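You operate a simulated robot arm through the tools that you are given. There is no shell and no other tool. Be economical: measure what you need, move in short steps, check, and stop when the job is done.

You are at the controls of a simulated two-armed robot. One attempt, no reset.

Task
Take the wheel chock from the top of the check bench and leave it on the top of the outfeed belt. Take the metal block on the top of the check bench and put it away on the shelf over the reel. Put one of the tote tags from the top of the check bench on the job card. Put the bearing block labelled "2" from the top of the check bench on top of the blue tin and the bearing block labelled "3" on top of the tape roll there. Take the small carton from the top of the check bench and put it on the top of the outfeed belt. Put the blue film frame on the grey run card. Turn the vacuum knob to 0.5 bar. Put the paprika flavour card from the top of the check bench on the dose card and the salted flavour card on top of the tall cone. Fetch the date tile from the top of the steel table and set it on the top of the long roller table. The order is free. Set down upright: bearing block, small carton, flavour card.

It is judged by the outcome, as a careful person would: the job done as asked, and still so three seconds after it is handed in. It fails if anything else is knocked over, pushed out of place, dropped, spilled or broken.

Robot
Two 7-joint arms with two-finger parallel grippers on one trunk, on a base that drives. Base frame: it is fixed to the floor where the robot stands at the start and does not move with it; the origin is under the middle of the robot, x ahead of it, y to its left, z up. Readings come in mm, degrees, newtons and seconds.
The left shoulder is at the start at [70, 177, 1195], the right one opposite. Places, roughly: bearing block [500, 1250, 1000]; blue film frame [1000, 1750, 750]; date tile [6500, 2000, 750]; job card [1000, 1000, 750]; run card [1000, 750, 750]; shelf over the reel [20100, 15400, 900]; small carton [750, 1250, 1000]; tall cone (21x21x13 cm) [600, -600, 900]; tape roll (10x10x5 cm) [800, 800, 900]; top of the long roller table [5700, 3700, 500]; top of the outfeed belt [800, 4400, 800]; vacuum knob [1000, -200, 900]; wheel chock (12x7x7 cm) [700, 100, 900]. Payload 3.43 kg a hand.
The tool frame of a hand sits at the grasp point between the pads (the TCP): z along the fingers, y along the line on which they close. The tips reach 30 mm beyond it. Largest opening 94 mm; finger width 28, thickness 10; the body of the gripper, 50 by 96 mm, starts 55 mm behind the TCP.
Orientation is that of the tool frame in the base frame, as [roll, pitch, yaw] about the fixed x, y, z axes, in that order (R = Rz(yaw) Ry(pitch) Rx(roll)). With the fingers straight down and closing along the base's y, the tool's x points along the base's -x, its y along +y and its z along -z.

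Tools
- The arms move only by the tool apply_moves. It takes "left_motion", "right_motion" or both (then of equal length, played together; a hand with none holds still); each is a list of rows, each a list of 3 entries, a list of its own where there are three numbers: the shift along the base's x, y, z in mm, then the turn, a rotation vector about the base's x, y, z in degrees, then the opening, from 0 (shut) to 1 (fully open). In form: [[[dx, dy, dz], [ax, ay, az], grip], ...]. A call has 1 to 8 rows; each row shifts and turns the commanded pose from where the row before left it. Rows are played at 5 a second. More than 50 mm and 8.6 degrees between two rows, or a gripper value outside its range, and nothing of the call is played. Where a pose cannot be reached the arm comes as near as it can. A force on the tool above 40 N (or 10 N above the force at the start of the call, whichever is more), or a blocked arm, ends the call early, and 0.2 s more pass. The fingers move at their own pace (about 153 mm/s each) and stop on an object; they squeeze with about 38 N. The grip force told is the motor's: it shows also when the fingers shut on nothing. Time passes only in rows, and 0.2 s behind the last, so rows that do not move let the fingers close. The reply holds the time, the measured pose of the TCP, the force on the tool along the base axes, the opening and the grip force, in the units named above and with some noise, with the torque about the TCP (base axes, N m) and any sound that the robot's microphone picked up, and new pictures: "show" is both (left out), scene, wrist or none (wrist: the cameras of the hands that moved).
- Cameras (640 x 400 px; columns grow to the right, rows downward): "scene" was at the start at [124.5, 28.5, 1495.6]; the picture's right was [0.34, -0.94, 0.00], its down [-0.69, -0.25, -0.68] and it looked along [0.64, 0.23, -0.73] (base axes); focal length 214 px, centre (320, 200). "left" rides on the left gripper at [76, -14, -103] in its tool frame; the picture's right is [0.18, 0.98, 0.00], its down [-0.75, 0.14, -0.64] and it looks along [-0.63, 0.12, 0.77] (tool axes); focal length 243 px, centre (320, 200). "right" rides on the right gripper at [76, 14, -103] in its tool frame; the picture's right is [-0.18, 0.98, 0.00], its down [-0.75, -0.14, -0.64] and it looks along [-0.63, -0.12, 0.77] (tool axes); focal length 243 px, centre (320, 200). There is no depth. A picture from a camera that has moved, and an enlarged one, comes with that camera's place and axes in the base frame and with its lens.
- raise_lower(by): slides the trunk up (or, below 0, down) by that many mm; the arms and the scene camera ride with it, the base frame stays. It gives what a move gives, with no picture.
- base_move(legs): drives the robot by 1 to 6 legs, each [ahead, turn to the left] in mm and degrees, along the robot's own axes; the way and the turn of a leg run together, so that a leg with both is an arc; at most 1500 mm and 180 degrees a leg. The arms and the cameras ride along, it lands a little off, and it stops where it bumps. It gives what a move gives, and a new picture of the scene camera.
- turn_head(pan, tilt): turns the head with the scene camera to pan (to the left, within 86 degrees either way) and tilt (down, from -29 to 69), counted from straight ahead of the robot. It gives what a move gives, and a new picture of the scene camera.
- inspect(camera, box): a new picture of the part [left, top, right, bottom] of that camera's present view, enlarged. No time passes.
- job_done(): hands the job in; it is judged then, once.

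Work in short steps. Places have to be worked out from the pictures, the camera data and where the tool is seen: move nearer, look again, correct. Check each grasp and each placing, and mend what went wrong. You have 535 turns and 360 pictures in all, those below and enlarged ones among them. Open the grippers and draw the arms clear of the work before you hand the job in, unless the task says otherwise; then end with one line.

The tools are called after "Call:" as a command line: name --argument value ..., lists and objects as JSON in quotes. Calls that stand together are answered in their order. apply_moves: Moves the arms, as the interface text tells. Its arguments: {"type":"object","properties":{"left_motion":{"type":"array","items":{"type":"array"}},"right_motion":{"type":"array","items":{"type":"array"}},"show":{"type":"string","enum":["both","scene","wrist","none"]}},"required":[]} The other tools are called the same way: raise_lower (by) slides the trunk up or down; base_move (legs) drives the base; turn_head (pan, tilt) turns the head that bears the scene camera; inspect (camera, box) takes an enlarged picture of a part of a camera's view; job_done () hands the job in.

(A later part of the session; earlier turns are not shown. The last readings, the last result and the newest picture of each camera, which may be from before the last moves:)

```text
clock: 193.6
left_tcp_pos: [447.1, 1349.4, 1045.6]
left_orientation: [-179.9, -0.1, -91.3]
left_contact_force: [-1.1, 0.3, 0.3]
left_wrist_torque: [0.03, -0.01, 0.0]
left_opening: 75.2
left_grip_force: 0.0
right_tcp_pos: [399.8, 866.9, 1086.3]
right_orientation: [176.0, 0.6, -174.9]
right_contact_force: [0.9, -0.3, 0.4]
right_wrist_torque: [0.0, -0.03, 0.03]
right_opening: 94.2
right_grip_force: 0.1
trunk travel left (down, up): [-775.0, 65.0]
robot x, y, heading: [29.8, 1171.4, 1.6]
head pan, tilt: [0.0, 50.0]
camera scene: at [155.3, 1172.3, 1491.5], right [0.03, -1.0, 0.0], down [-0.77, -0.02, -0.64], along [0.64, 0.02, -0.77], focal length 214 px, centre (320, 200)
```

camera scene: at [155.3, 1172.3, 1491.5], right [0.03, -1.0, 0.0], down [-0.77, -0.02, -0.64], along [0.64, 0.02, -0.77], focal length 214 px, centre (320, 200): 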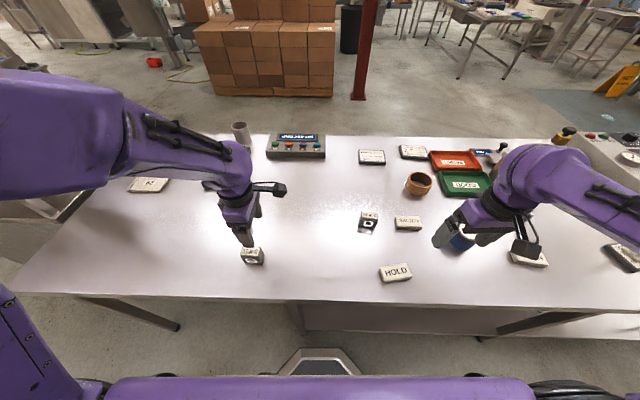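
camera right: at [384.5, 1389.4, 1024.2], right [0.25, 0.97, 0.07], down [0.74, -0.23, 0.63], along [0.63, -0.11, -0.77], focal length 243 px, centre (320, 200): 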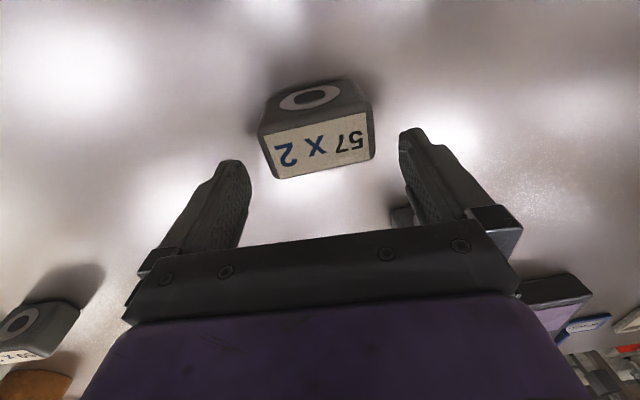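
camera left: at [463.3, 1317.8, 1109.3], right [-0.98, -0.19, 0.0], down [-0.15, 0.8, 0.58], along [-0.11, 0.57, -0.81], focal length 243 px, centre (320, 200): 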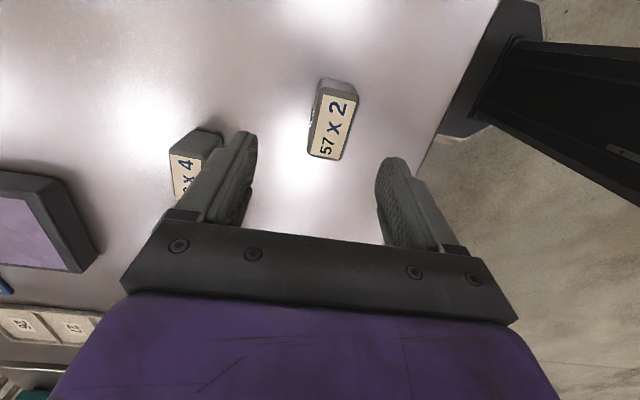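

Now the left hand over block 2 again.

Call:
apply_moves --left_motion '[[[-4, 30, -30], [0, 0, 0], 0.8], [[-4, 0, -30], [0, 0, 0], 0.8], [[0, 0, 0], [0, 0, 0], 0.8]]' --right_motion '[[[0, 0, 0], [-4, 0, 0], 1], [[0, 0, 0], [0, 0, -5], 1], [[0, 0, 0], [0, 0, 0], 1]]' --show "wrist"

```text
clock: 194.4
left_tcp_pos: [439.6, 1378.8, 985.5]
left_orientation: [179.9, 0.0, -91.4]
left_contact_force: [0.1, 0.0, 1.0]
left_wrist_torque: [-0.01, 0.0, 0.02]
left_opening: 75.2
left_grip_force: 0.0
right_tcp_pos: [400.6, 865.7, 1085.9]
right_orientation: [180.0, 0.1, 180.0]
right_contact_force: [-0.4, 0.4, -0.4]
right_wrist_torque: [0.0, 0.01, -0.03]
right_opening: 94.0
right_grip_force: 0.0
trunk travel left (down, up): [-775.0, 65.0]
robot x, y, heading: [30.2, 1165.4, 1.6]
head pan, tilt: [0.0, 50.0]
camera right: at [325.1, 878.7, 1187.2], right [0.18, 0.98, 0.0], down [0.75, -0.14, 0.65], along [0.63, -0.12, -0.76], focal length 243 px, centre (320, 200)
camera left: at [451.2, 1301.7, 1088.1], right [-0.99, -0.16, 0.0], down [-0.12, 0.76, 0.64], along [-0.1, 0.63, -0.77], focal length 243 px, centre (320, 200)
```

right: 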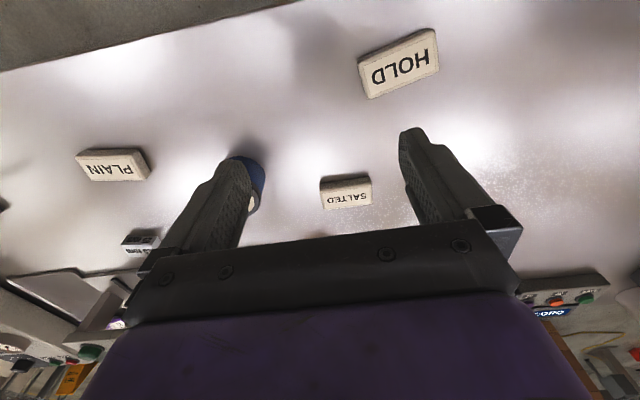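
left: 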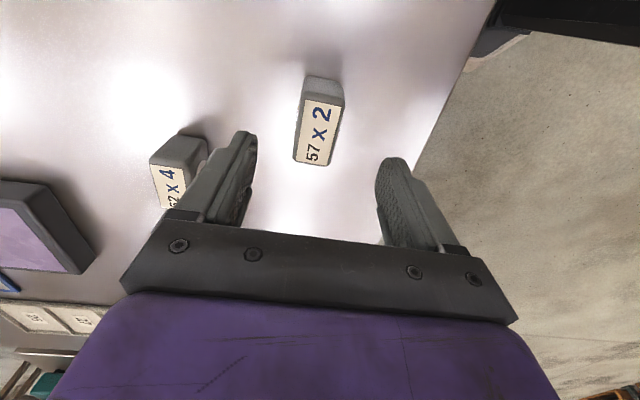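

Aligned. Down and grip.

Call:
apply_moves --left_motion '[[[2, 0, -40], [0, 0, 0], 0.8], [[0, 0, -40], [0, 0, 0], 0.8], [[0, 0, 0], [0, 0, 0], 0], [[0, 0, 0], [0, 0, 0], 0], [[0, 0, 0], [0, 0, 0], 0]]' --show "wrist"

```text
clock: 195.6
left_tcp_pos: [442.3, 1379.2, 905.4]
left_orientation: [179.9, -0.1, -91.4]
left_contact_force: [-0.3, -0.2, 0.6]
left_wrist_torque: [-0.01, 0.03, -0.01]
left_opening: 37.8
left_grip_force: 38.0
right_tcp_pos: [400.9, 867.3, 1087.4]
right_orientation: [-180.0, 0.2, -180.0]
right_contact_force: [0.0, -0.2, -0.1]
right_wrist_torque: [0.0, 0.03, 0.0]
right_opening: 93.9
right_grip_force: 0.0
trunk travel left (down, up): [-775.0, 65.0]
robot x, y, heading: [31.6, 1167.2, 1.6]
head pan, tilt: [0.0, 50.0]
camera left: at [453.7, 1302.3, 1008.4], right [-0.99, -0.16, 0.0], down [-0.12, 0.76, 0.64], along [-0.11, 0.63, -0.77], focal length 243 px, centre (320, 200)
```

left: 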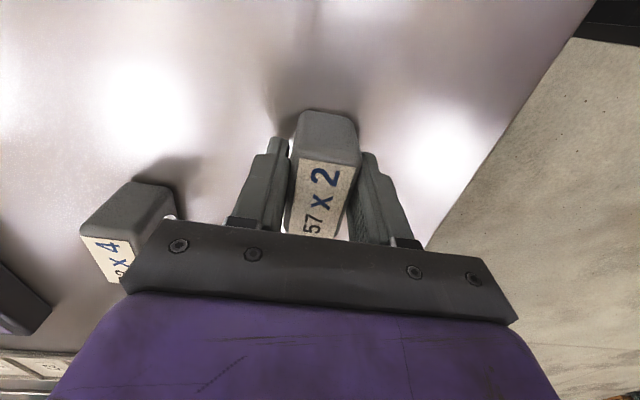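

Block 2 is held. Lift it; bring the right hand to view block 3.

Call:
apply_moves --left_motion '[[[0, 0, 45], [0, 0, 0], 0], [[0, 20, 45], [0, 0, 0], 0], [[0, 30, 35], [0, 0, 0], 0], [[0, 30, 0], [0, 0, 0], 0]]' --right_motion '[[[15, 40, -10], [0, 0, 0], 1], [[15, 40, -10], [0, 0, 0], 1], [[10, 35, -10], [0, 0, 0], 1], [[0, 30, 0], [0, 0, 0], 1]]'

```text
clock: 196.6
left_tcp_pos: [441.6, 1462.0, 1029.4]
left_orientation: [-180.0, -0.3, -91.2]
left_contact_force: [0.7, 0.2, -3.9]
left_wrist_torque: [-0.05, 0.02, 0.01]
left_opening: 38.2
left_grip_force: 38.5
right_tcp_pos: [441.0, 1013.5, 1056.0]
right_orientation: [-179.7, 0.2, -179.9]
right_contact_force: [-0.5, -0.3, -0.9]
right_wrist_torque: [-0.03, 0.0, 0.0]
right_opening: 94.1
right_grip_force: 0.1
trunk travel left (down, up): [-775.0, 65.0]
robot x, y, heading: [31.2, 1169.7, 1.2]
head pan, tilt: [0.0, 50.0]
camera scene: at [157.1, 1177.0, 1491.2], right [0.03, -1.0, 0.0], down [-0.77, -0.02, -0.64], along [0.64, 0.01, -0.77], focal length 214 px, centre (320, 200)
camera right: at [365.8, 1027.4, 1157.4], right [0.18, 0.98, 0.0], down [0.75, -0.14, 0.65], along [0.63, -0.12, -0.76], focal length 243 px, centre (320, 200)
camera left: at [453.8, 1386.4, 1132.9], right [-0.99, -0.16, 0.0], down [-0.12, 0.76, 0.64], along [-0.11, 0.63, -0.77], focal length 243 px, centre (320, 200)
```

scene: 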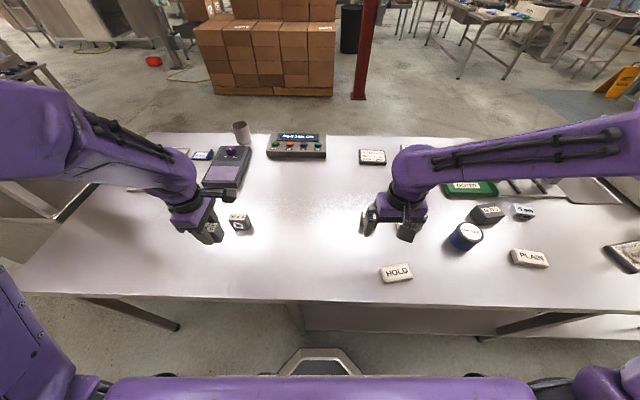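
right: 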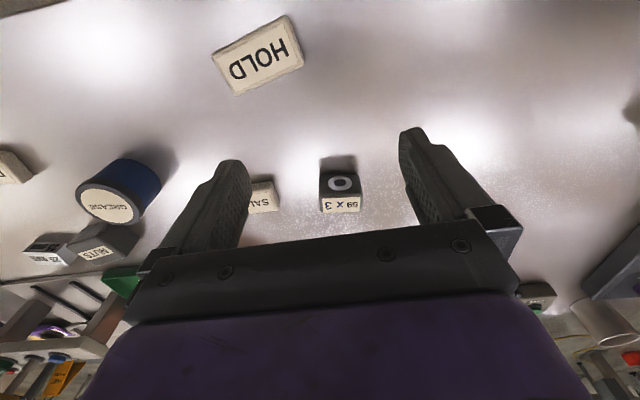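
left: 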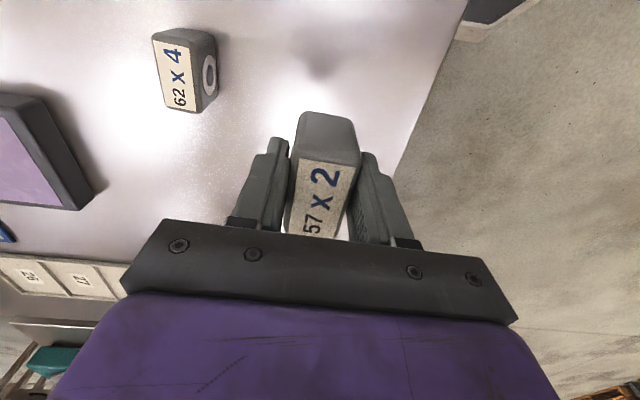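

Block 3 is at about [577, 1014], yaw −9°. I align the right hand over it.

Call:
apply_moves --right_motion '[[[45, 0, 0], [0, 0, -4.4], 0.85], [[45, 0, 0], [0, 0, -4.4], 0.85], [[45, 0, -30], [0, 0, 0], 0.85], [[0, 0, -20], [0, 0, 0], 0.85], [[0, 0, 0], [0, 0, 0], 0.85]]' --show "wrist"

```text
refused: row 3 steps farther than a row can; nothing moved
```

Call:
apply_moves --right_motion '[[[45, 0, 0], [0, 0, -4.4], 0.85], [[45, 0, 0], [0, 0, -4.4], 0.85], [[45, 0, -20], [0, 0, 0], 0.85], [[0, 0, -30], [0, 0, 0], 0.85], [[0, 0, 0], [0, 0, 0], 0.85]]' --show "wrist"

```text
clock: 197.8
left_tcp_pos: [441.5, 1459.5, 1030.7]
left_orientation: [179.9, -0.1, -91.3]
left_contact_force: [-0.1, -1.1, -3.6]
left_wrist_torque: [0.0, 0.01, -0.04]
left_opening: 38.1
left_grip_force: 37.9
right_tcp_pos: [577.3, 1012.1, 1005.0]
right_orientation: [-179.8, 0.3, 171.2]
right_contact_force: [-0.4, 0.2, 0.2]
right_wrist_torque: [-0.02, -0.03, 0.01]
right_opening: 79.9
right_grip_force: 0.1
trunk travel left (down, up): [-775.0, 65.0]
robot x, y, heading: [25.7, 1167.7, 1.4]
head pan, tilt: [0.0, 50.0]
camera right: at [503.9, 1036.6, 1107.2], right [0.33, 0.94, 0.0], down [0.72, -0.25, 0.65], along [0.61, -0.21, -0.76], focal length 243 px, centre (320, 200)
```

right: 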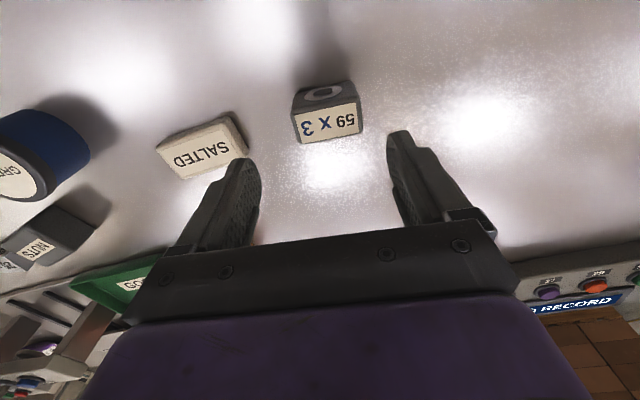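

Call:
apply_moves --right_motion '[[[3, 4, -35], [0, 0, 0], 0.85], [[0, 0, -35], [0, 0, 0], 0.85], [[0, 0, -30], [0, 0, 0], 0.85], [[0, 0, 0], [0, 0, 0], 0], [[0, 0, 0], [0, 0, 0], 0], [[0, 0, 0], [0, 0, 0], 0]]' --show "wrist"

```text
clock: 199.2
left_tcp_pos: [442.0, 1460.8, 1029.9]
left_orientation: [179.9, 0.0, -91.3]
left_contact_force: [-0.2, -0.2, -3.2]
left_wrist_torque: [0.0, -0.02, 0.0]
left_opening: 38.2
left_grip_force: 38.2
right_tcp_pos: [579.5, 1016.0, 906.7]
right_orientation: [180.0, 0.2, 171.2]
right_contact_force: [2.0, 0.9, 4.3]
right_wrist_torque: [0.14, -0.03, -0.01]
right_opening: 64.2
right_grip_force: 38.5
trunk travel left (down, up): [-775.0, 65.0]
robot x, y, heading: [27.8, 1166.9, 1.2]
head pan, tilt: [0.0, 50.0]
camera right: at [506.9, 1041.1, 1007.4], right [0.33, 0.94, 0.0], down [0.72, -0.25, 0.65], along [0.61, -0.21, -0.76], focal length 243 px, centre (320, 200)
```

right: 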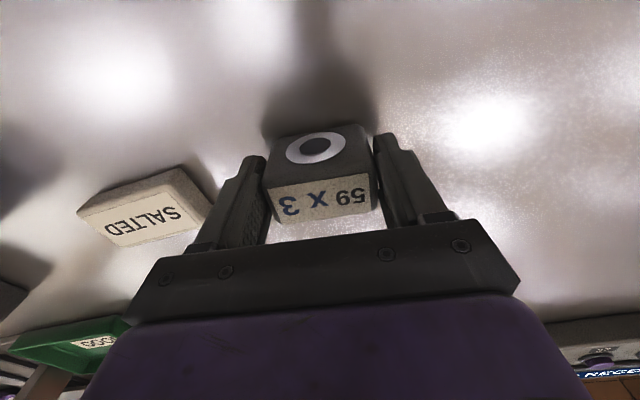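

Block 3 is held (64 wide). I lift it and look closely at the tape roll.

Call:
apply_moves --right_motion '[[[0, 0, 45], [0, 0, 0], 0], [[0, 0, 45], [0, 0, 0], 0], [[-20, -20, 30], [0, 0, 0], 0], [[0, 0, 0], [0, 0, 0], 0]]' --show "none"

Call:
inspect --camera "scene" --box '[380, 150, 480, 220]'

Call:
inspect --camera "right" --box '[0, 120, 200, 260]'

```text
clock: 200.2
left_tcp_pos: [443.0, 1459.7, 1029.6]
left_orientation: [-180.0, -0.1, -91.3]
left_contact_force: [0.8, 0.2, -3.7]
left_wrist_torque: [-0.03, -0.02, 0.0]
left_opening: 38.3
left_grip_force: 37.8
right_tcp_pos: [559.0, 995.9, 1025.5]
right_orientation: [-179.9, 0.1, 171.2]
right_contact_force: [0.6, -0.2, -3.4]
right_wrist_torque: [0.02, 0.03, 0.02]
right_opening: 64.5
right_grip_force: 38.1
trunk travel left (down, up): [-775.0, 65.0]
robot x, y, heading: [24.3, 1168.1, 1.5]
head pan, tilt: [0.0, 50.0]
```

```text
5.71 times, centred on (430, 185) of scene
camera zoom: at [157.9, 1172.9, 1491.2], right [0.03, -1.0, 0.0], down [-0.77, -0.02, -0.64], along [0.64, 0.02, -0.77], focal length 1226 px, centre (-309, 286)
```

zoom: 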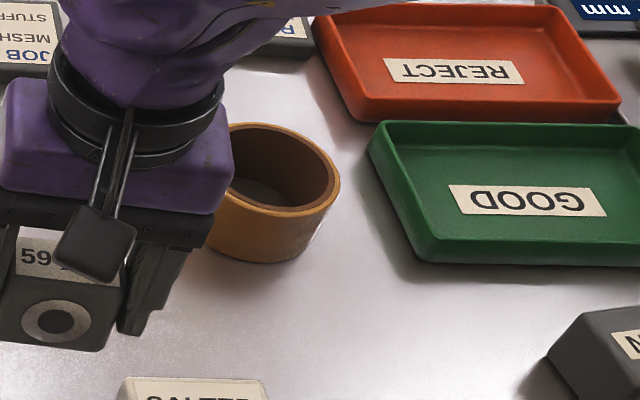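

```text
2.86 times, centred on (100, 190) of right
camera zoom: at [487.7, 1020.3, 1127.3], right [0.33, 0.94, 0.0], down [0.72, -0.25, 0.64], along [0.61, -0.21, -0.76], focal length 693 px, centre (949, 229)
```

zoom: 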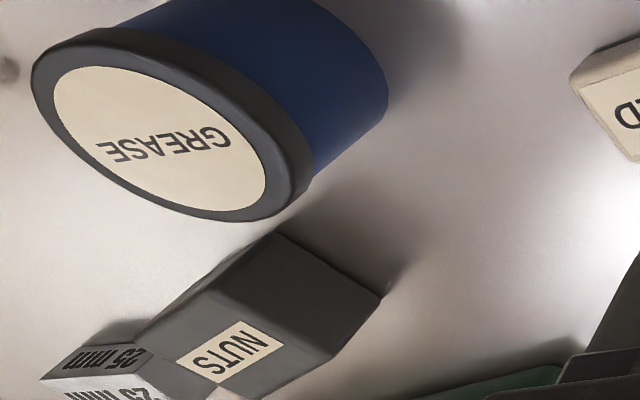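

The roll is a thin-walled ring, so the block must rest across the rim, off-centre. I move the hand toward it for a close view.

Call:
base_move --legs '[[60, 0]]'

Call:
apply_moves --right_motion '[[[0, -45, 0], [0, 0, 4.4], 0], [[0, -45, 0], [0, 0, 4.4], 0], [[0, -45, 0], [0, 0, 0], 0], [[0, -30, 0], [0, 0, 0], 0], [[0, 0, 0], [0, 0, 0], 0]]'

```text
clock: 201.3
left_tcp_pos: [502.7, 1460.6, 1027.3]
left_orientation: [179.6, -0.2, -91.3]
left_contact_force: [1.3, 0.3, -3.6]
left_wrist_torque: [-0.01, 0.05, -0.02]
left_opening: 38.0
left_grip_force: 37.9
right_tcp_pos: [619.4, 998.1, 1021.1]
right_orientation: [180.0, -0.2, 171.2]
right_contact_force: [1.2, 0.2, -4.3]
right_wrist_torque: [0.05, 0.06, 0.01]
right_opening: 64.2
right_grip_force: 37.8
trunk travel left (down, up): [-775.0, 65.0]
robot x, y, heading: [83.7, 1168.5, 1.3]
head pan, tilt: [0.0, 50.0]
stopped in leg 1: the robot was blocked; the commanded pose is now the measured one
camera scene: at [219.8, 1174.2, 1490.4], right [0.03, -1.0, 0.0], down [-0.77, -0.02, -0.64], along [0.64, 0.02, -0.77], focal length 214 px, centre (320, 200)
```

scene: 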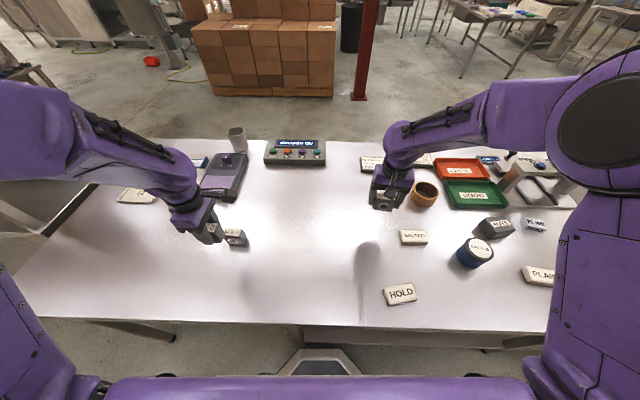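

```text
clock: 202.5
left_tcp_pos: [497.5, 1461.1, 1030.2]
left_orientation: [179.8, -0.1, -91.3]
left_contact_force: [-0.3, 0.6, -4.3]
left_wrist_torque: [-0.01, 0.02, 0.03]
left_opening: 38.3
left_grip_force: 38.0
right_tcp_pos: [614.1, 831.6, 1026.5]
right_orientation: [-179.9, 0.1, -180.0]
right_contact_force: [-0.3, 0.1, -3.2]
right_wrist_torque: [-0.01, 0.0, -0.03]
right_opening: 63.9
right_grip_force: 38.4
trunk travel left (down, up): [-775.0, 65.0]
robot x, y, heading: [78.4, 1169.1, 1.4]
head pan, tilt: [0.0, 50.0]
camera scene: at [212.8, 1174.5, 1491.1], right [0.03, -1.0, 0.0], down [-0.77, -0.02, -0.64], along [0.64, 0.02, -0.77], focal length 214 px, centre (320, 200)
camera right: at [539.6, 844.3, 1127.7], right [0.18, 0.98, 0.0], down [0.75, -0.14, 0.64], along [0.63, -0.12, -0.76], focal length 243 px, centre (320, 200)
```

scene: 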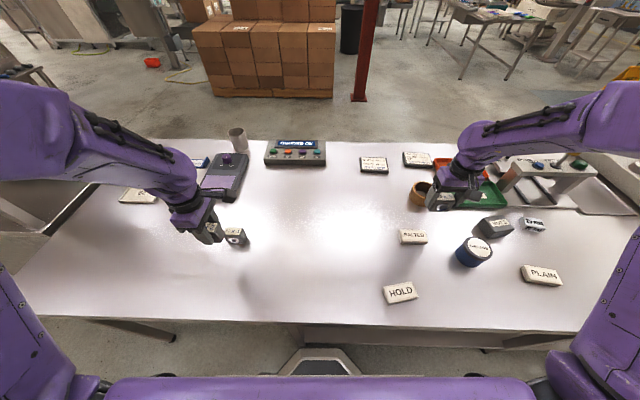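
right: 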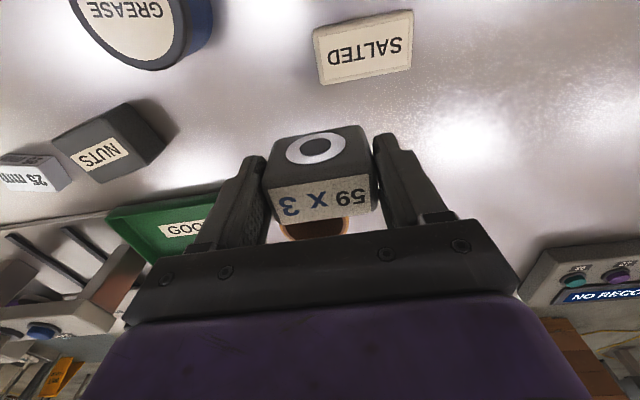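

Call:
inspect --camera "scene" --box '[395, 165, 475, 225]'

Call:
inspect --camera "right" --box '[250, 170, 390, 250]'

```text
6.67 times, centred on (435, 195) of scene
camera zoom: at [212.8, 1174.5, 1491.1], right [0.03, -1.0, 0.0], down [-0.77, -0.02, -0.64], along [0.64, 0.02, -0.77], focal length 1430 px, centre (-447, 233)
```

zoom: 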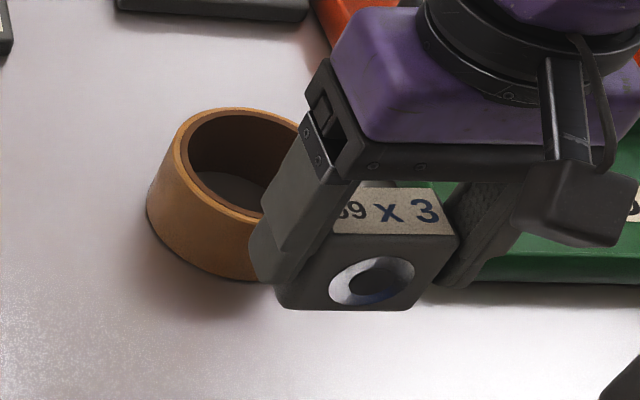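

```text
4.57 times, centred on (320, 210) of right
camera zoom: at [539.6, 844.3, 1127.7], right [0.18, 0.98, 0.0], down [0.75, -0.14, 0.64], along [0.63, -0.12, -0.76], focal length 1109 px, centre (320, 154)
```

zoom: 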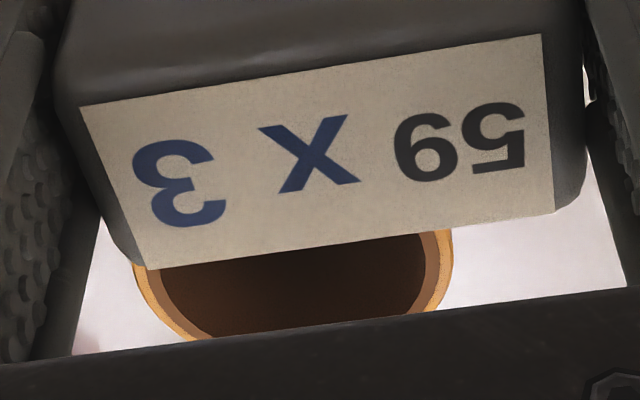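

I need an unobstructed view of the ring; I shift the hand sideways.

Call:
apply_moves --right_motion '[[[0, 45, 10], [0, 0, 0], 0], [[0, 45, 10], [0, 0, 0], 0], [[20, 20, 0], [0, 0, 0], 0], [[0, 0, 0], [0, 0, 0], 0]]' --show "wrist"

Call:
inspect --camera "right" --box '[120, 130, 280, 250]'

Call:
inspect --camera "scene" --box '[395, 165, 475, 225]'

```text
clock: 203.5
left_tcp_pos: [496.5, 1459.5, 1030.9]
left_orientation: [179.9, -0.1, -91.3]
left_contact_force: [-0.7, -0.6, -2.9]
left_wrist_torque: [0.0, -0.02, -0.01]
left_opening: 37.7
left_grip_force: 37.9
right_tcp_pos: [634.3, 941.0, 1046.2]
right_orientation: [180.0, 0.2, 180.0]
right_contact_force: [-0.3, 0.2, -3.4]
right_wrist_torque: [0.02, -0.01, -0.01]
right_opening: 64.3
right_grip_force: 37.7
trunk travel left (down, up): [-775.0, 65.0]
robot x, y, heading: [84.4, 1168.5, 1.4]
head pan, tilt: [0.0, 50.0]
camera right: at [558.8, 954.6, 1147.4], right [0.18, 0.98, 0.0], down [0.75, -0.14, 0.64], along [0.63, -0.12, -0.76], focal length 243 px, centre (320, 200)
```

right: 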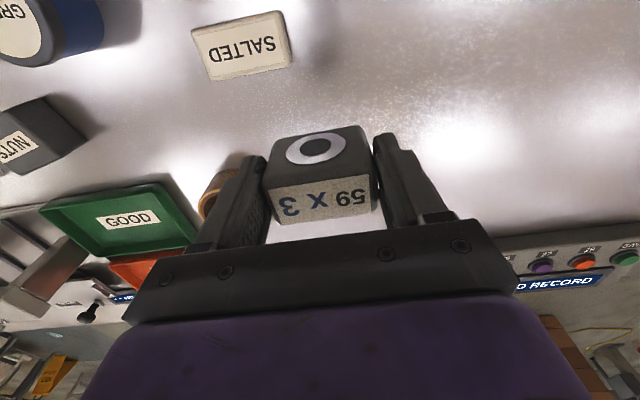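

```text
3.33 times, centred on (200, 190) of right
camera zoom: at [558.8, 954.6, 1147.4], right [0.18, 0.98, 0.0], down [0.75, -0.14, 0.64], along [0.63, -0.12, -0.76], focal length 809 px, centre (720, 233)
```

zoom: 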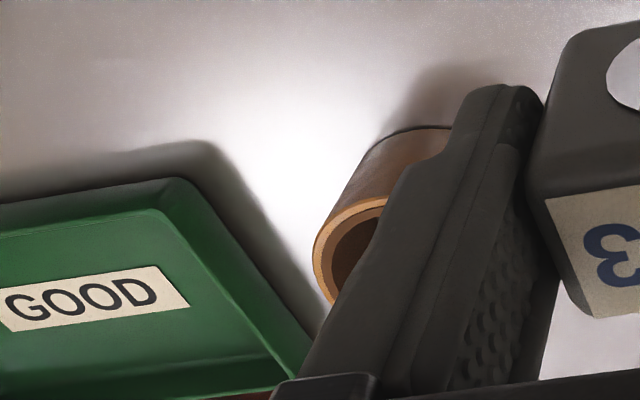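

```text
6.67 times, centred on (435, 195) of scene
camera zoom: at [211.4, 1173.6, 1491.3], right [0.03, -1.0, 0.0], down [-0.77, -0.02, -0.64], along [0.64, 0.02, -0.77], focal length 1430 px, centre (-447, 233)
```

zoom: 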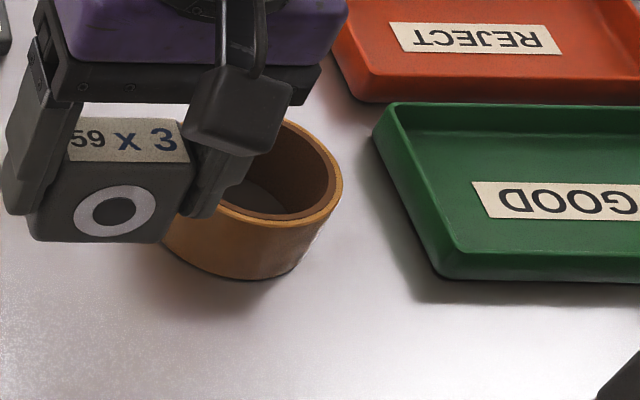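

Combining views, the ring centre is ≈ [755, 799], outer radius ≈ 45–50, wall ≈ 8. I aim the block 33 mm nearer than the centre: TCP [722, 799].

Call:
apply_moves --right_motion '[[[10, -45, 0], [0, 0, 0], 0], [[20, -45, 0], [0, 0, 0], 0], [[30, -35, 0], [0, 0, 0], 0], [[27, -17, 0], [0, 0, 0], 0], [[0, 0, -40], [0, 0, 0], 0], [[0, 0, 0], [0, 0, 0], 0]]'

Call:
inspect --camera "scene" --box '[385, 155, 485, 225]'

```text
clock: 204.9
left_tcp_pos: [496.4, 1460.8, 1030.7]
left_orientation: [179.9, -0.1, -91.3]
left_contact_force: [-0.7, 0.9, -2.7]
left_wrist_torque: [-0.02, 0.0, 0.01]
left_opening: 38.1
left_grip_force: 38.3
right_tcp_pos: [719.8, 799.2, 1005.5]
right_orientation: [-180.0, 0.1, -179.9]
right_contact_force: [-0.9, 0.1, -3.8]
right_wrist_torque: [0.03, 0.02, 0.04]
right_opening: 64.0
right_grip_force: 38.1
trunk travel left (down, up): [-775.0, 65.0]
robot x, y, heading: [87.0, 1169.0, 1.4]
head pan, tilt: [0.0, 50.0]
camera scene: at [211.2, 1174.3, 1491.3], right [0.03, -1.0, 0.0], down [-0.77, -0.02, -0.64], along [0.64, 0.02, -0.77], focal length 214 px, centre (320, 200)
camera right: at [644.6, 812.7, 1106.7], right [0.18, 0.98, 0.0], down [0.75, -0.14, 0.65], along [0.63, -0.12, -0.76], focal length 243 px, centre (320, 200)
```

scene: 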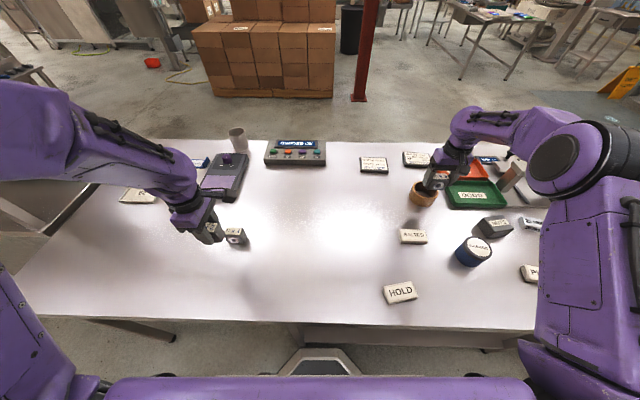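
right: 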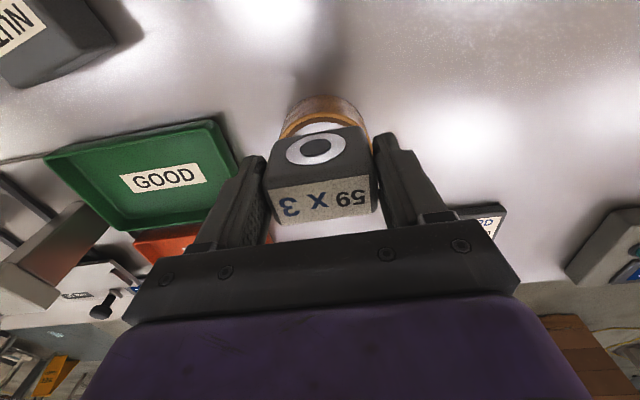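

```text
5.71 times, centred on (435, 190) of scene
camera zoom: at [211.2, 1174.3, 1491.3], right [0.03, -1.0, 0.0], down [-0.77, -0.02, -0.64], along [0.64, 0.02, -0.77], focal length 1226 px, centre (-337, 257)
```

zoom: 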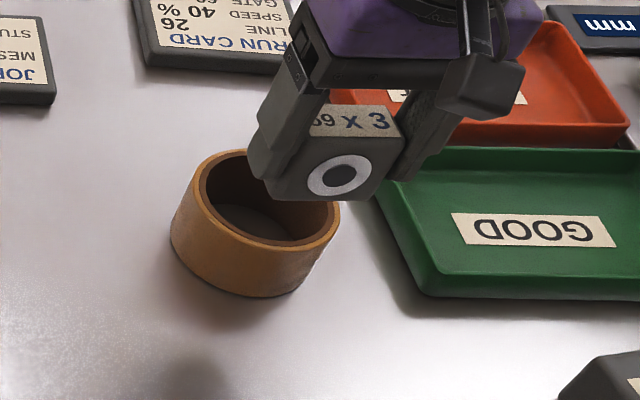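

Call:
inspect --camera "right" --box '[260, 80, 390, 180]'

```text
4.00 times, centred on (325, 130) of right
camera zoom: at [644.6, 812.7, 1106.7], right [0.18, 0.98, 0.0], down [0.75, -0.14, 0.65], along [0.63, -0.12, -0.76], focal length 970 px, centre (300, 480)
```

zoom: 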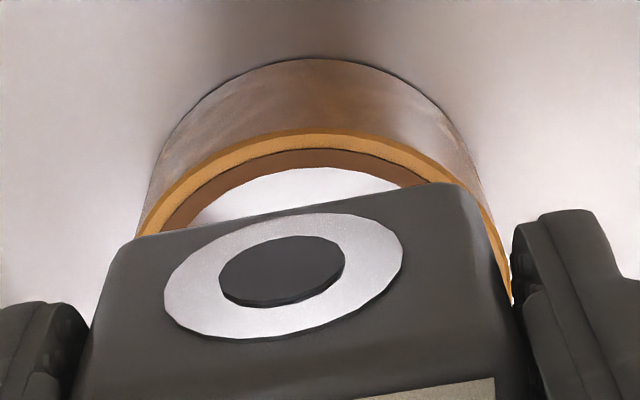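

The fit gives the ring centre ≈ [758, 796], r ≈ 45, wall 7, top z ≈ 917. I go to TCP [727, 796] and lower to contact.

Call:
apply_moves --right_motion '[[[6.5, -3, -20], [0, 0, 0], 0], [[0, 0, -18], [0, 0, 0], 0], [[0, 0, -4], [0, 0, 0], 0], [[0, 0, 0], [0, 0, 0], 0]]' --show "none"

Call:
inspect --camera "right" --box '[260, 80, 390, 180]'

Call:
inspect --camera "scene" --box '[385, 155, 485, 225]'

```text
clock: 205.9
left_tcp_pos: [496.7, 1459.7, 1030.1]
left_orientation: [180.0, -0.1, -91.3]
left_contact_force: [0.1, 0.8, -2.9]
left_wrist_torque: [-0.04, 0.01, -0.03]
left_opening: 37.9
left_grip_force: 37.7
right_tcp_pos: [727.1, 796.8, 962.9]
right_orientation: [180.0, 0.2, -180.0]
right_contact_force: [-0.3, -1.1, -3.3]
right_wrist_torque: [-0.01, 0.01, 0.02]
right_opening: 64.1
right_grip_force: 37.8
trunk travel left (down, up): [-775.0, 65.0]
robot x, y, heading: [81.7, 1172.3, 1.5]
head pan, tilt: [0.0, 50.0]
```

```text
4.00 times, centred on (325, 130) of right
camera zoom: at [652.3, 809.6, 1064.7], right [0.18, 0.98, 0.0], down [0.75, -0.14, 0.64], along [0.63, -0.12, -0.76], focal length 970 px, centre (300, 480)
```

zoom: 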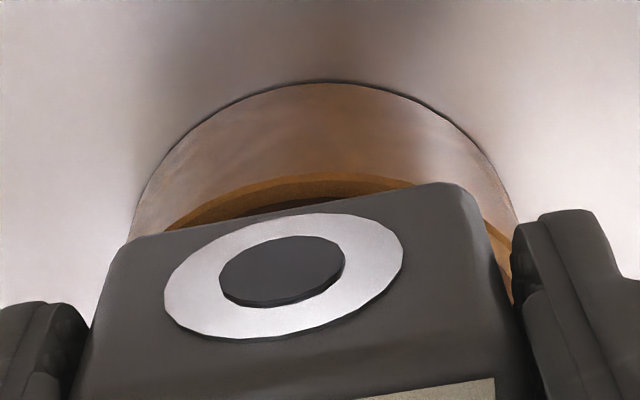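

```text
5.71 times, centred on (435, 190) of scene
camera zoom: at [212.2, 1173.6, 1491.2], right [0.03, -1.0, 0.0], down [-0.77, -0.02, -0.64], along [0.64, 0.02, -0.77], focal length 1226 px, centre (-337, 257)
```

zoom: 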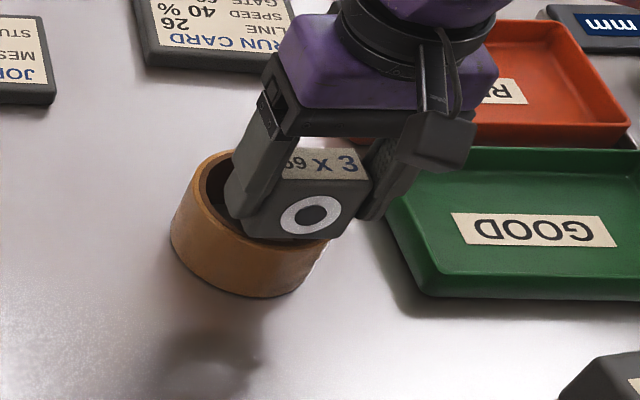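

The wrist view confirms the ring's y ≈ 797. I lower in 2–3 mm steps to contact.

Call:
apply_moves --right_motion '[[[0, 1, -3], [0, 0, 0], 0], [[0, 0, -2], [0, 0, 0], 0], [[0, 0, -2], [0, 0, 0], 0], [[0, 0, 0], [0, 0, 0], 0]]' --show "none"

```text
clock: 206.9
left_tcp_pos: [497.0, 1461.6, 1031.0]
left_orientation: [179.9, -0.1, -91.2]
left_contact_force: [-0.4, 0.2, -3.3]
left_wrist_torque: [-0.03, -0.01, 0.03]
left_opening: 38.0
left_grip_force: 37.6
right_tcp_pos: [728.7, 799.5, 956.5]
right_orientation: [-179.9, 0.2, -179.9]
right_contact_force: [-0.4, -0.4, -2.5]
right_wrist_torque: [0.05, 0.02, 0.02]
right_opening: 64.1
right_grip_force: 37.6
trunk travel left (down, up): [-775.0, 65.0]
robot x, y, heading: [85.9, 1168.7, 1.3]
head pan, tilt: [0.0, 50.0]
```

Call:
apply_moves --right_motion '[[[-1, -1, -2], [0, 0, 0], 0], [[0, 0, -2], [0, 0, 0], 0], [[0, 0, 0], [0, 0, 0], 0]]' --show "none"

```text
clock: 207.7
left_tcp_pos: [495.6, 1460.6, 1029.5]
left_orientation: [179.9, -0.1, -91.3]
left_contact_force: [0.7, 1.0, -2.9]
left_wrist_torque: [-0.03, -0.01, 0.02]
left_opening: 38.3
left_grip_force: 38.4
right_tcp_pos: [725.9, 797.5, 952.4]
right_orientation: [-179.9, 0.3, -180.0]
right_contact_force: [0.7, -1.6, 3.3]
right_wrist_torque: [-0.18, -0.12, 0.01]
right_opening: 64.3
right_grip_force: 37.8
trunk travel left (down, up): [-775.0, 65.0]
robot x, y, heading: [84.3, 1169.8, 1.5]
head pan, tilt: [0.0, 50.0]
```

First contact. I press a little further to see how evenly it bears.

Call:
apply_moves --right_motion '[[[0, 0, -1.5], [0, 0, 0], 0], [[0, 0, -1], [0, 0, 0], 0], [[0, 0, 0], [0, 0, 0], 0]]' --show "wrist"

Call:
inspect --camera "right" --box '[240, 70, 400, 190]'

Call:
inspect --camera "scene" --box '[385, 155, 485, 225]'

```text
clock: 208.5
left_tcp_pos: [494.6, 1460.9, 1031.0]
left_orientation: [-180.0, -0.2, -91.3]
left_contact_force: [-0.1, -0.3, -2.6]
left_wrist_torque: [0.02, -0.03, -0.03]
left_opening: 38.2
left_grip_force: 38.4
right_tcp_pos: [726.1, 797.0, 953.9]
right_orientation: [-179.9, 0.4, 180.0]
right_contact_force: [4.8, -3.6, 19.6]
right_wrist_torque: [-0.44, -0.58, 0.03]
right_opening: 64.5
right_grip_force: 37.6
trunk travel left (down, up): [-775.0, 65.0]
robot x, y, heading: [86.6, 1172.7, 1.3]
head pan, tilt: [0.0, 50.0]
camera right: at [650.1, 810.9, 1054.5], right [0.18, 0.98, 0.0], down [0.75, -0.14, 0.65], along [0.64, -0.12, -0.76], focal length 243 px, centre (320, 200)
```

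right: 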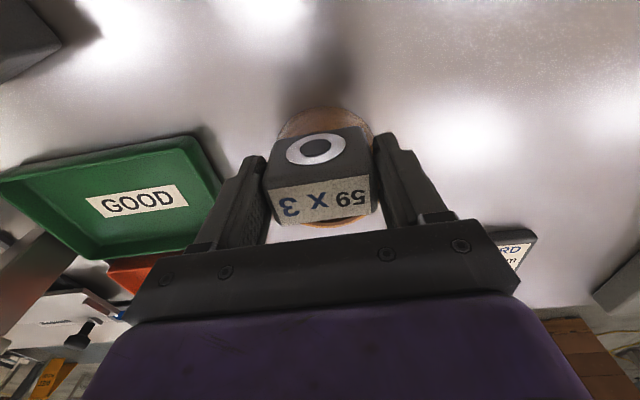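

```text
3.33 times, centred on (320, 130) of right
camera zoom: at [650.1, 810.9, 1054.5], right [0.18, 0.98, 0.0], down [0.75, -0.14, 0.65], along [0.64, -0.12, -0.76], focal length 809 px, centre (320, 433)
```

zoom: 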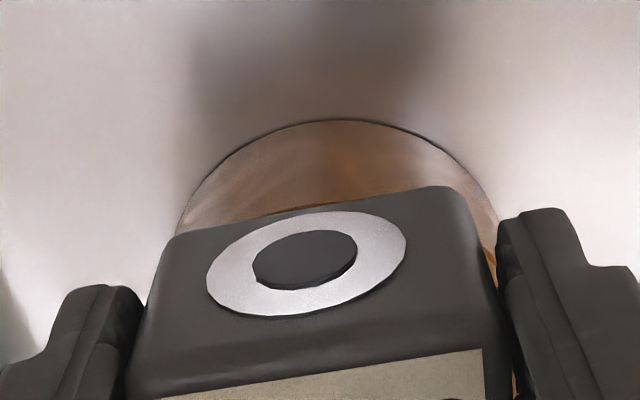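

```text
5.71 times, centred on (435, 190) of scene
camera zoom: at [208.8, 1175.3, 1491.7], right [0.03, -1.0, 0.0], down [-0.76, -0.02, -0.64], along [0.64, 0.02, -0.77], focal length 1226 px, centre (-337, 257)
```

zoom: 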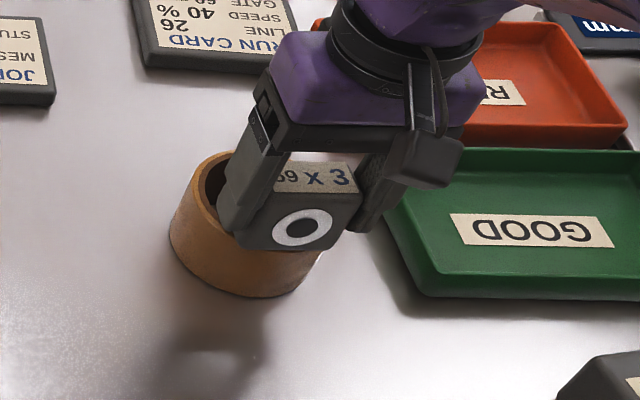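

Bearing looks consistent with stable support. I ease the pressure and open.

Call:
apply_moves --right_motion '[[[0, 0, 2], [0, 0, 0], 0], [[0, 0, 0], [0, 0, 0], 0], [[0, 0, 0], [0, 0, 0], 0.75], [[0, 0, 0], [0, 0, 0], 0.8], [[0, 0, 0], [0, 0, 0], 0.8]]' --show "none"

Call:
inspect --camera "right" --box '[240, 70, 400, 230]'

Call:
inspect --camera "scene" --box '[385, 155, 485, 225]'

```text
clock: 209.7
left_tcp_pos: [497.4, 1461.3, 1031.1]
left_orientation: [-180.0, 0.0, -91.3]
left_contact_force: [-0.3, -0.3, -3.5]
left_wrist_torque: [0.0, -0.01, -0.02]
left_opening: 38.2
left_grip_force: 37.8
right_tcp_pos: [727.5, 797.2, 950.8]
right_orientation: [-180.0, 0.2, 180.0]
right_contact_force: [-0.3, 0.0, -0.3]
right_wrist_torque: [0.0, -0.01, 0.0]
right_opening: 75.2
right_grip_force: 0.0
trunk travel left (down, up): [-775.0, 65.0]
robot x, y, heading: [86.2, 1168.1, 1.5]
head pan, tilt: [0.0, 50.0]
```

```text
2.50 times, centred on (320, 150) of right
camera zoom: at [651.3, 810.2, 1053.5], right [0.18, 0.98, 0.0], down [0.75, -0.14, 0.64], along [0.63, -0.12, -0.76], focal length 606 px, centre (320, 325)
```

zoom: 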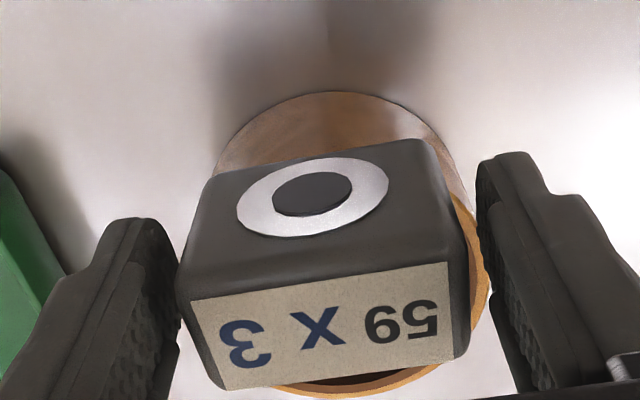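

```text
5.71 times, centred on (435, 190) of scene
camera zoom: at [211.6, 1173.9, 1491.2], right [0.03, -1.0, 0.0], down [-0.77, -0.02, -0.64], along [0.64, 0.02, -0.77], focal length 1226 px, centre (-337, 257)
```

zoom: 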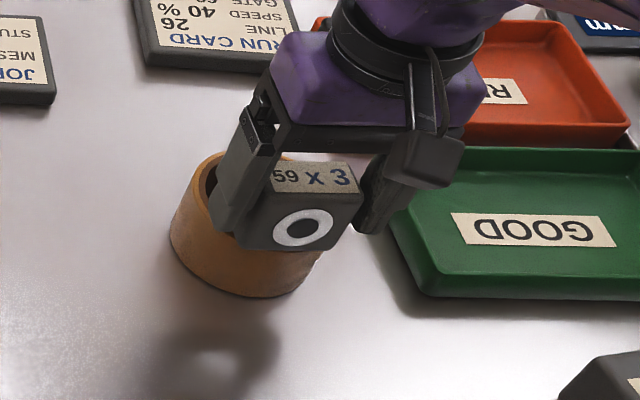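

It rests level. I raise the hand straight up and check.

Call:
apply_moves --right_motion '[[[0, 0, 15], [0, 0, 0], 0.85], [[0, 0, 30], [0, 0, 0], 0.85], [[0, 0, 40], [0, 0, 0], 0.85], [[-35, 10, 20], [0, 0, 0], 0.85], [[-40, 20, 0], [0, 0, 0], 0.85], [[0, 0, 0], [0, 0, 0], 0.85]]' --show "none"

Call:
inspect --camera "scene" --box '[385, 145, 485, 215]'

```text
clock: 211.1
left_tcp_pos: [498.5, 1460.2, 1030.3]
left_orientation: [179.9, -0.1, -91.3]
left_contact_force: [1.0, 0.2, -3.2]
left_wrist_torque: [-0.01, 0.04, 0.02]
left_opening: 38.2
left_grip_force: 38.0
right_tcp_pos: [653.6, 825.6, 1056.1]
right_orientation: [-180.0, 0.2, -180.0]
right_contact_force: [0.2, 0.7, 0.4]
right_wrist_torque: [-0.01, 0.02, -0.02]
right_opening: 79.8
right_grip_force: 0.2
trunk travel left (down, up): [-775.0, 65.0]
robot x, y, heading: [83.1, 1171.8, 1.7]
head pan, tilt: [0.0, 50.0]
```

```text
5.71 times, centred on (435, 180) of scene
camera zoom: at [213.0, 1173.4, 1491.1], right [0.03, -1.0, 0.0], down [-0.77, -0.02, -0.64], along [0.64, 0.02, -0.77], focal length 1226 px, centre (-337, 314)
```

zoom: 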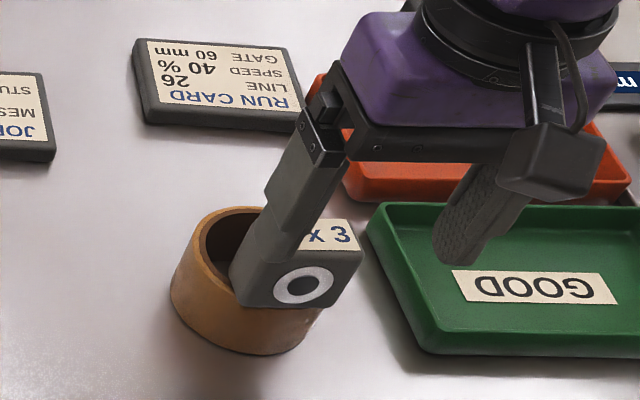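

Block 3 is stable on the roll. I tuck the right hand and shift the robot to y ≈ 560 for the tin.

Call:
apply_moves --right_motion '[[[-45, 0, 10], [0, 0, 0], 0.85], [[-45, 0, 10], [0, 0, 0], 0.85], [[-45, 10, 0], [0, 0, 0], 0.85], [[-45, 10, 0], [0, 0, 0], 0.85], [[-20, 0, 0], [0, 0, 0], 0.85]]' --show "none"

Call:
inspect --camera "scene" --box '[385, 145, 485, 215]'

Call:
base_move --legs '[[-310, 0], [0, -91], [610, 0], [0, 90]]'

```text
clock: 212.3
left_tcp_pos: [496.8, 1460.6, 1030.4]
left_orientation: [179.8, 0.0, -91.2]
left_contact_force: [0.2, 0.7, -3.5]
left_wrist_torque: [-0.02, -0.03, 0.02]
left_opening: 38.1
left_grip_force: 37.9
right_tcp_pos: [451.1, 847.7, 1077.9]
right_orientation: [-180.0, 0.4, 180.0]
right_contact_force: [0.6, 0.0, -0.5]
right_wrist_torque: [-0.04, 0.0, 0.04]
right_opening: 79.9
right_grip_force: 0.1
trunk travel left (down, up): [-775.0, 65.0]
robot x, y, heading: [82.4, 1167.1, 1.6]
head pan, tilt: [0.0, 50.0]
```

```text
5.71 times, centred on (435, 180) of scene
camera zoom: at [211.5, 1174.8, 1491.3], right [0.03, -1.0, 0.0], down [-0.77, -0.02, -0.64], along [0.64, 0.02, -0.77], focal length 1226 px, centre (-337, 314)
```

zoom: 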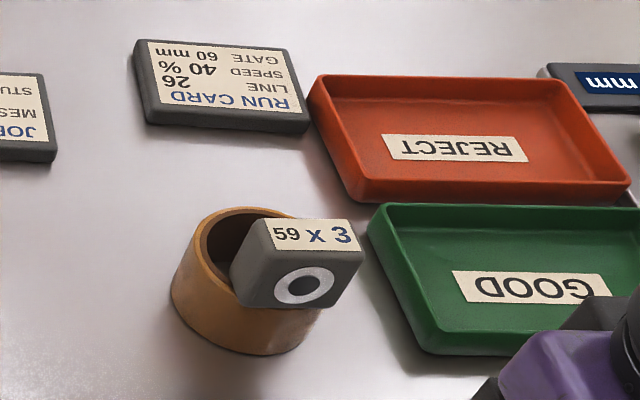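

```text
clock: 225.2
left_tcp_pos: [184.0, 850.5, 1030.4]
left_orientation: [179.9, -0.1, -89.9]
left_contact_force: [0.3, -0.2, -3.3]
left_wrist_torque: [-0.05, -0.01, 0.01]
left_opening: 38.0
left_grip_force: 38.3
right_tcp_pos: [154.8, 237.1, 1077.0]
right_orientation: [179.9, 0.3, -178.7]
right_contact_force: [0.4, 0.2, -0.1]
right_wrist_torque: [0.0, 0.02, 0.02]
right_opening: 80.1
right_grip_force: 0.1
trunk travel left (down, up): [-775.0, 65.0]
robot x, y, heading: [-220.3, 550.7, 2.9]
head pan, tilt: [0.0, 50.0]
camera scene: at [-93.7, 557.7, 1491.3], right [0.05, -1.0, 0.0], down [-0.77, -0.04, -0.64], along [0.64, 0.03, -0.77], focal length 214 px, centre (320, 200)
```

scene: 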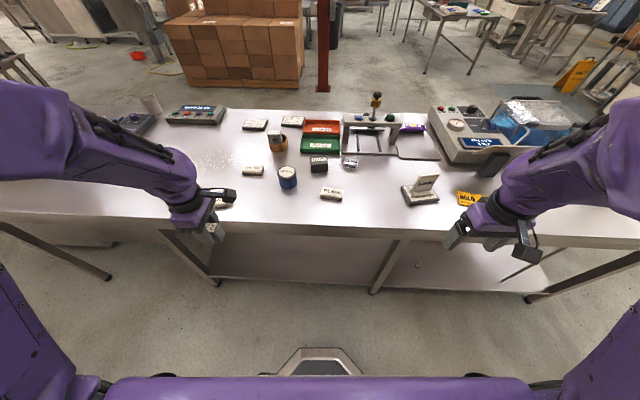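

Call:
base_move --legs '[[270, -2.5]]'

Call:
inspect --camera "scene" --box '[200, 140, 420, 290]'

```text
clock: 227.1
left_tcp_pos: [467.1, 840.5, 1031.1]
left_orientation: [180.0, -0.1, -92.5]
left_contact_force: [0.3, -0.1, -3.1]
left_wrist_torque: [0.01, -0.02, 0.0]
left_opening: 38.2
left_grip_force: 37.8
right_tcp_pos: [407.7, 227.6, 1077.0]
right_orientation: [180.0, 0.4, 178.8]
right_contact_force: [0.2, -0.6, 0.2]
right_wrist_torque: [-0.01, -0.03, -0.02]
right_opening: 80.1
right_grip_force: 0.1
trunk travel left (down, up): [-775.0, 65.0]
robot x, y, heading: [46.2, 555.5, 0.1]
head pan, tilt: [0.0, 50.0]
camera scene: at [174.6, 559.5, 1491.5], right [0.0, -1.0, 0.0], down [-0.77, 0.0, -0.64], along [0.64, 0.0, -0.77], focal length 214 px, centre (320, 200)
```

scene: 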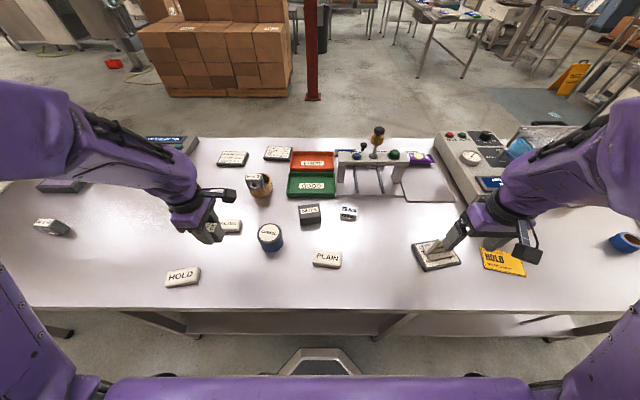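

```text
2.67 times, centred on (310, 215) of scene
camera zoom: at [174.6, 559.5, 1491.5], right [0.0, -1.0, 0.0], down [-0.77, 0.0, -0.64], along [0.64, 0.0, -0.77], focal length 572 px, centre (347, 160)
```

zoom: 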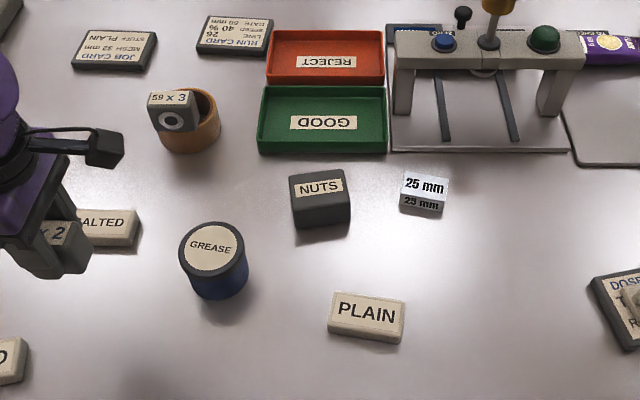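

The tin's centre is about [514, 713], top ≈ 936. I bring block 2 above it.

Call:
apply_moves --left_motion '[[[16, -42, 0], [0, 0, 0], 0], [[16, -42, 0], [0, 0, 0], 0], [[15, -42, 0], [0, 0, 0], 0], [[0, 0, 0], [0, 0, 0], 0]]' --show "wrist"

Call:
inspect --camera "scene" --box '[220, 190, 320, 260]'

```text
clock: 228.1
left_tcp_pos: [515.0, 712.8, 1030.9]
left_orientation: [179.9, -0.1, -92.4]
left_contact_force: [-1.1, -0.1, -3.0]
left_wrist_torque: [-0.03, 0.0, -0.01]
left_opening: 38.2
left_grip_force: 37.5
right_tcp_pos: [409.6, 228.2, 1077.9]
right_orientation: [-179.9, 0.4, 178.7]
right_contact_force: [0.4, 1.1, 0.6]
right_wrist_torque: [0.0, -0.02, 0.01]
right_opening: 79.8
right_grip_force: 0.0
trunk travel left (down, up): [-775.0, 65.0]
robot x, y, heading: [50.4, 557.0, 0.4]
head pan, tilt: [0.0, 50.0]
camera left: at [524.2, 637.6, 1134.5], right [-0.99, -0.14, 0.0], down [-0.11, 0.76, 0.64], along [-0.09, 0.63, -0.77], focal length 243 px, centre (320, 200)
```

left: 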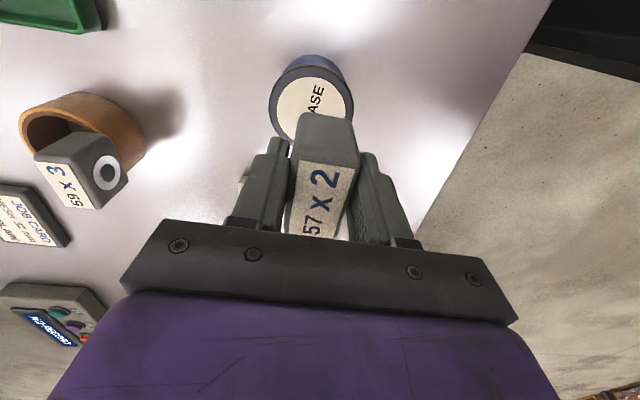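

```text
5.71 times, centred on (270, 225) of scene
camera zoom: at [175.6, 559.7, 1491.4], right [0.0, -1.0, 0.0], down [-0.77, 0.0, -0.64], along [0.64, 0.0, -0.77], focal length 1226 px, centre (606, 57)
```

zoom: 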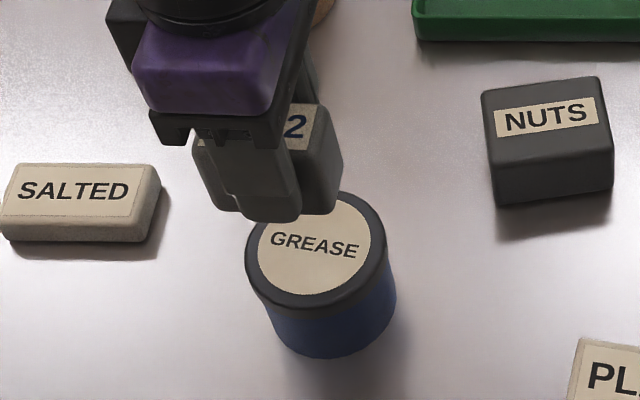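

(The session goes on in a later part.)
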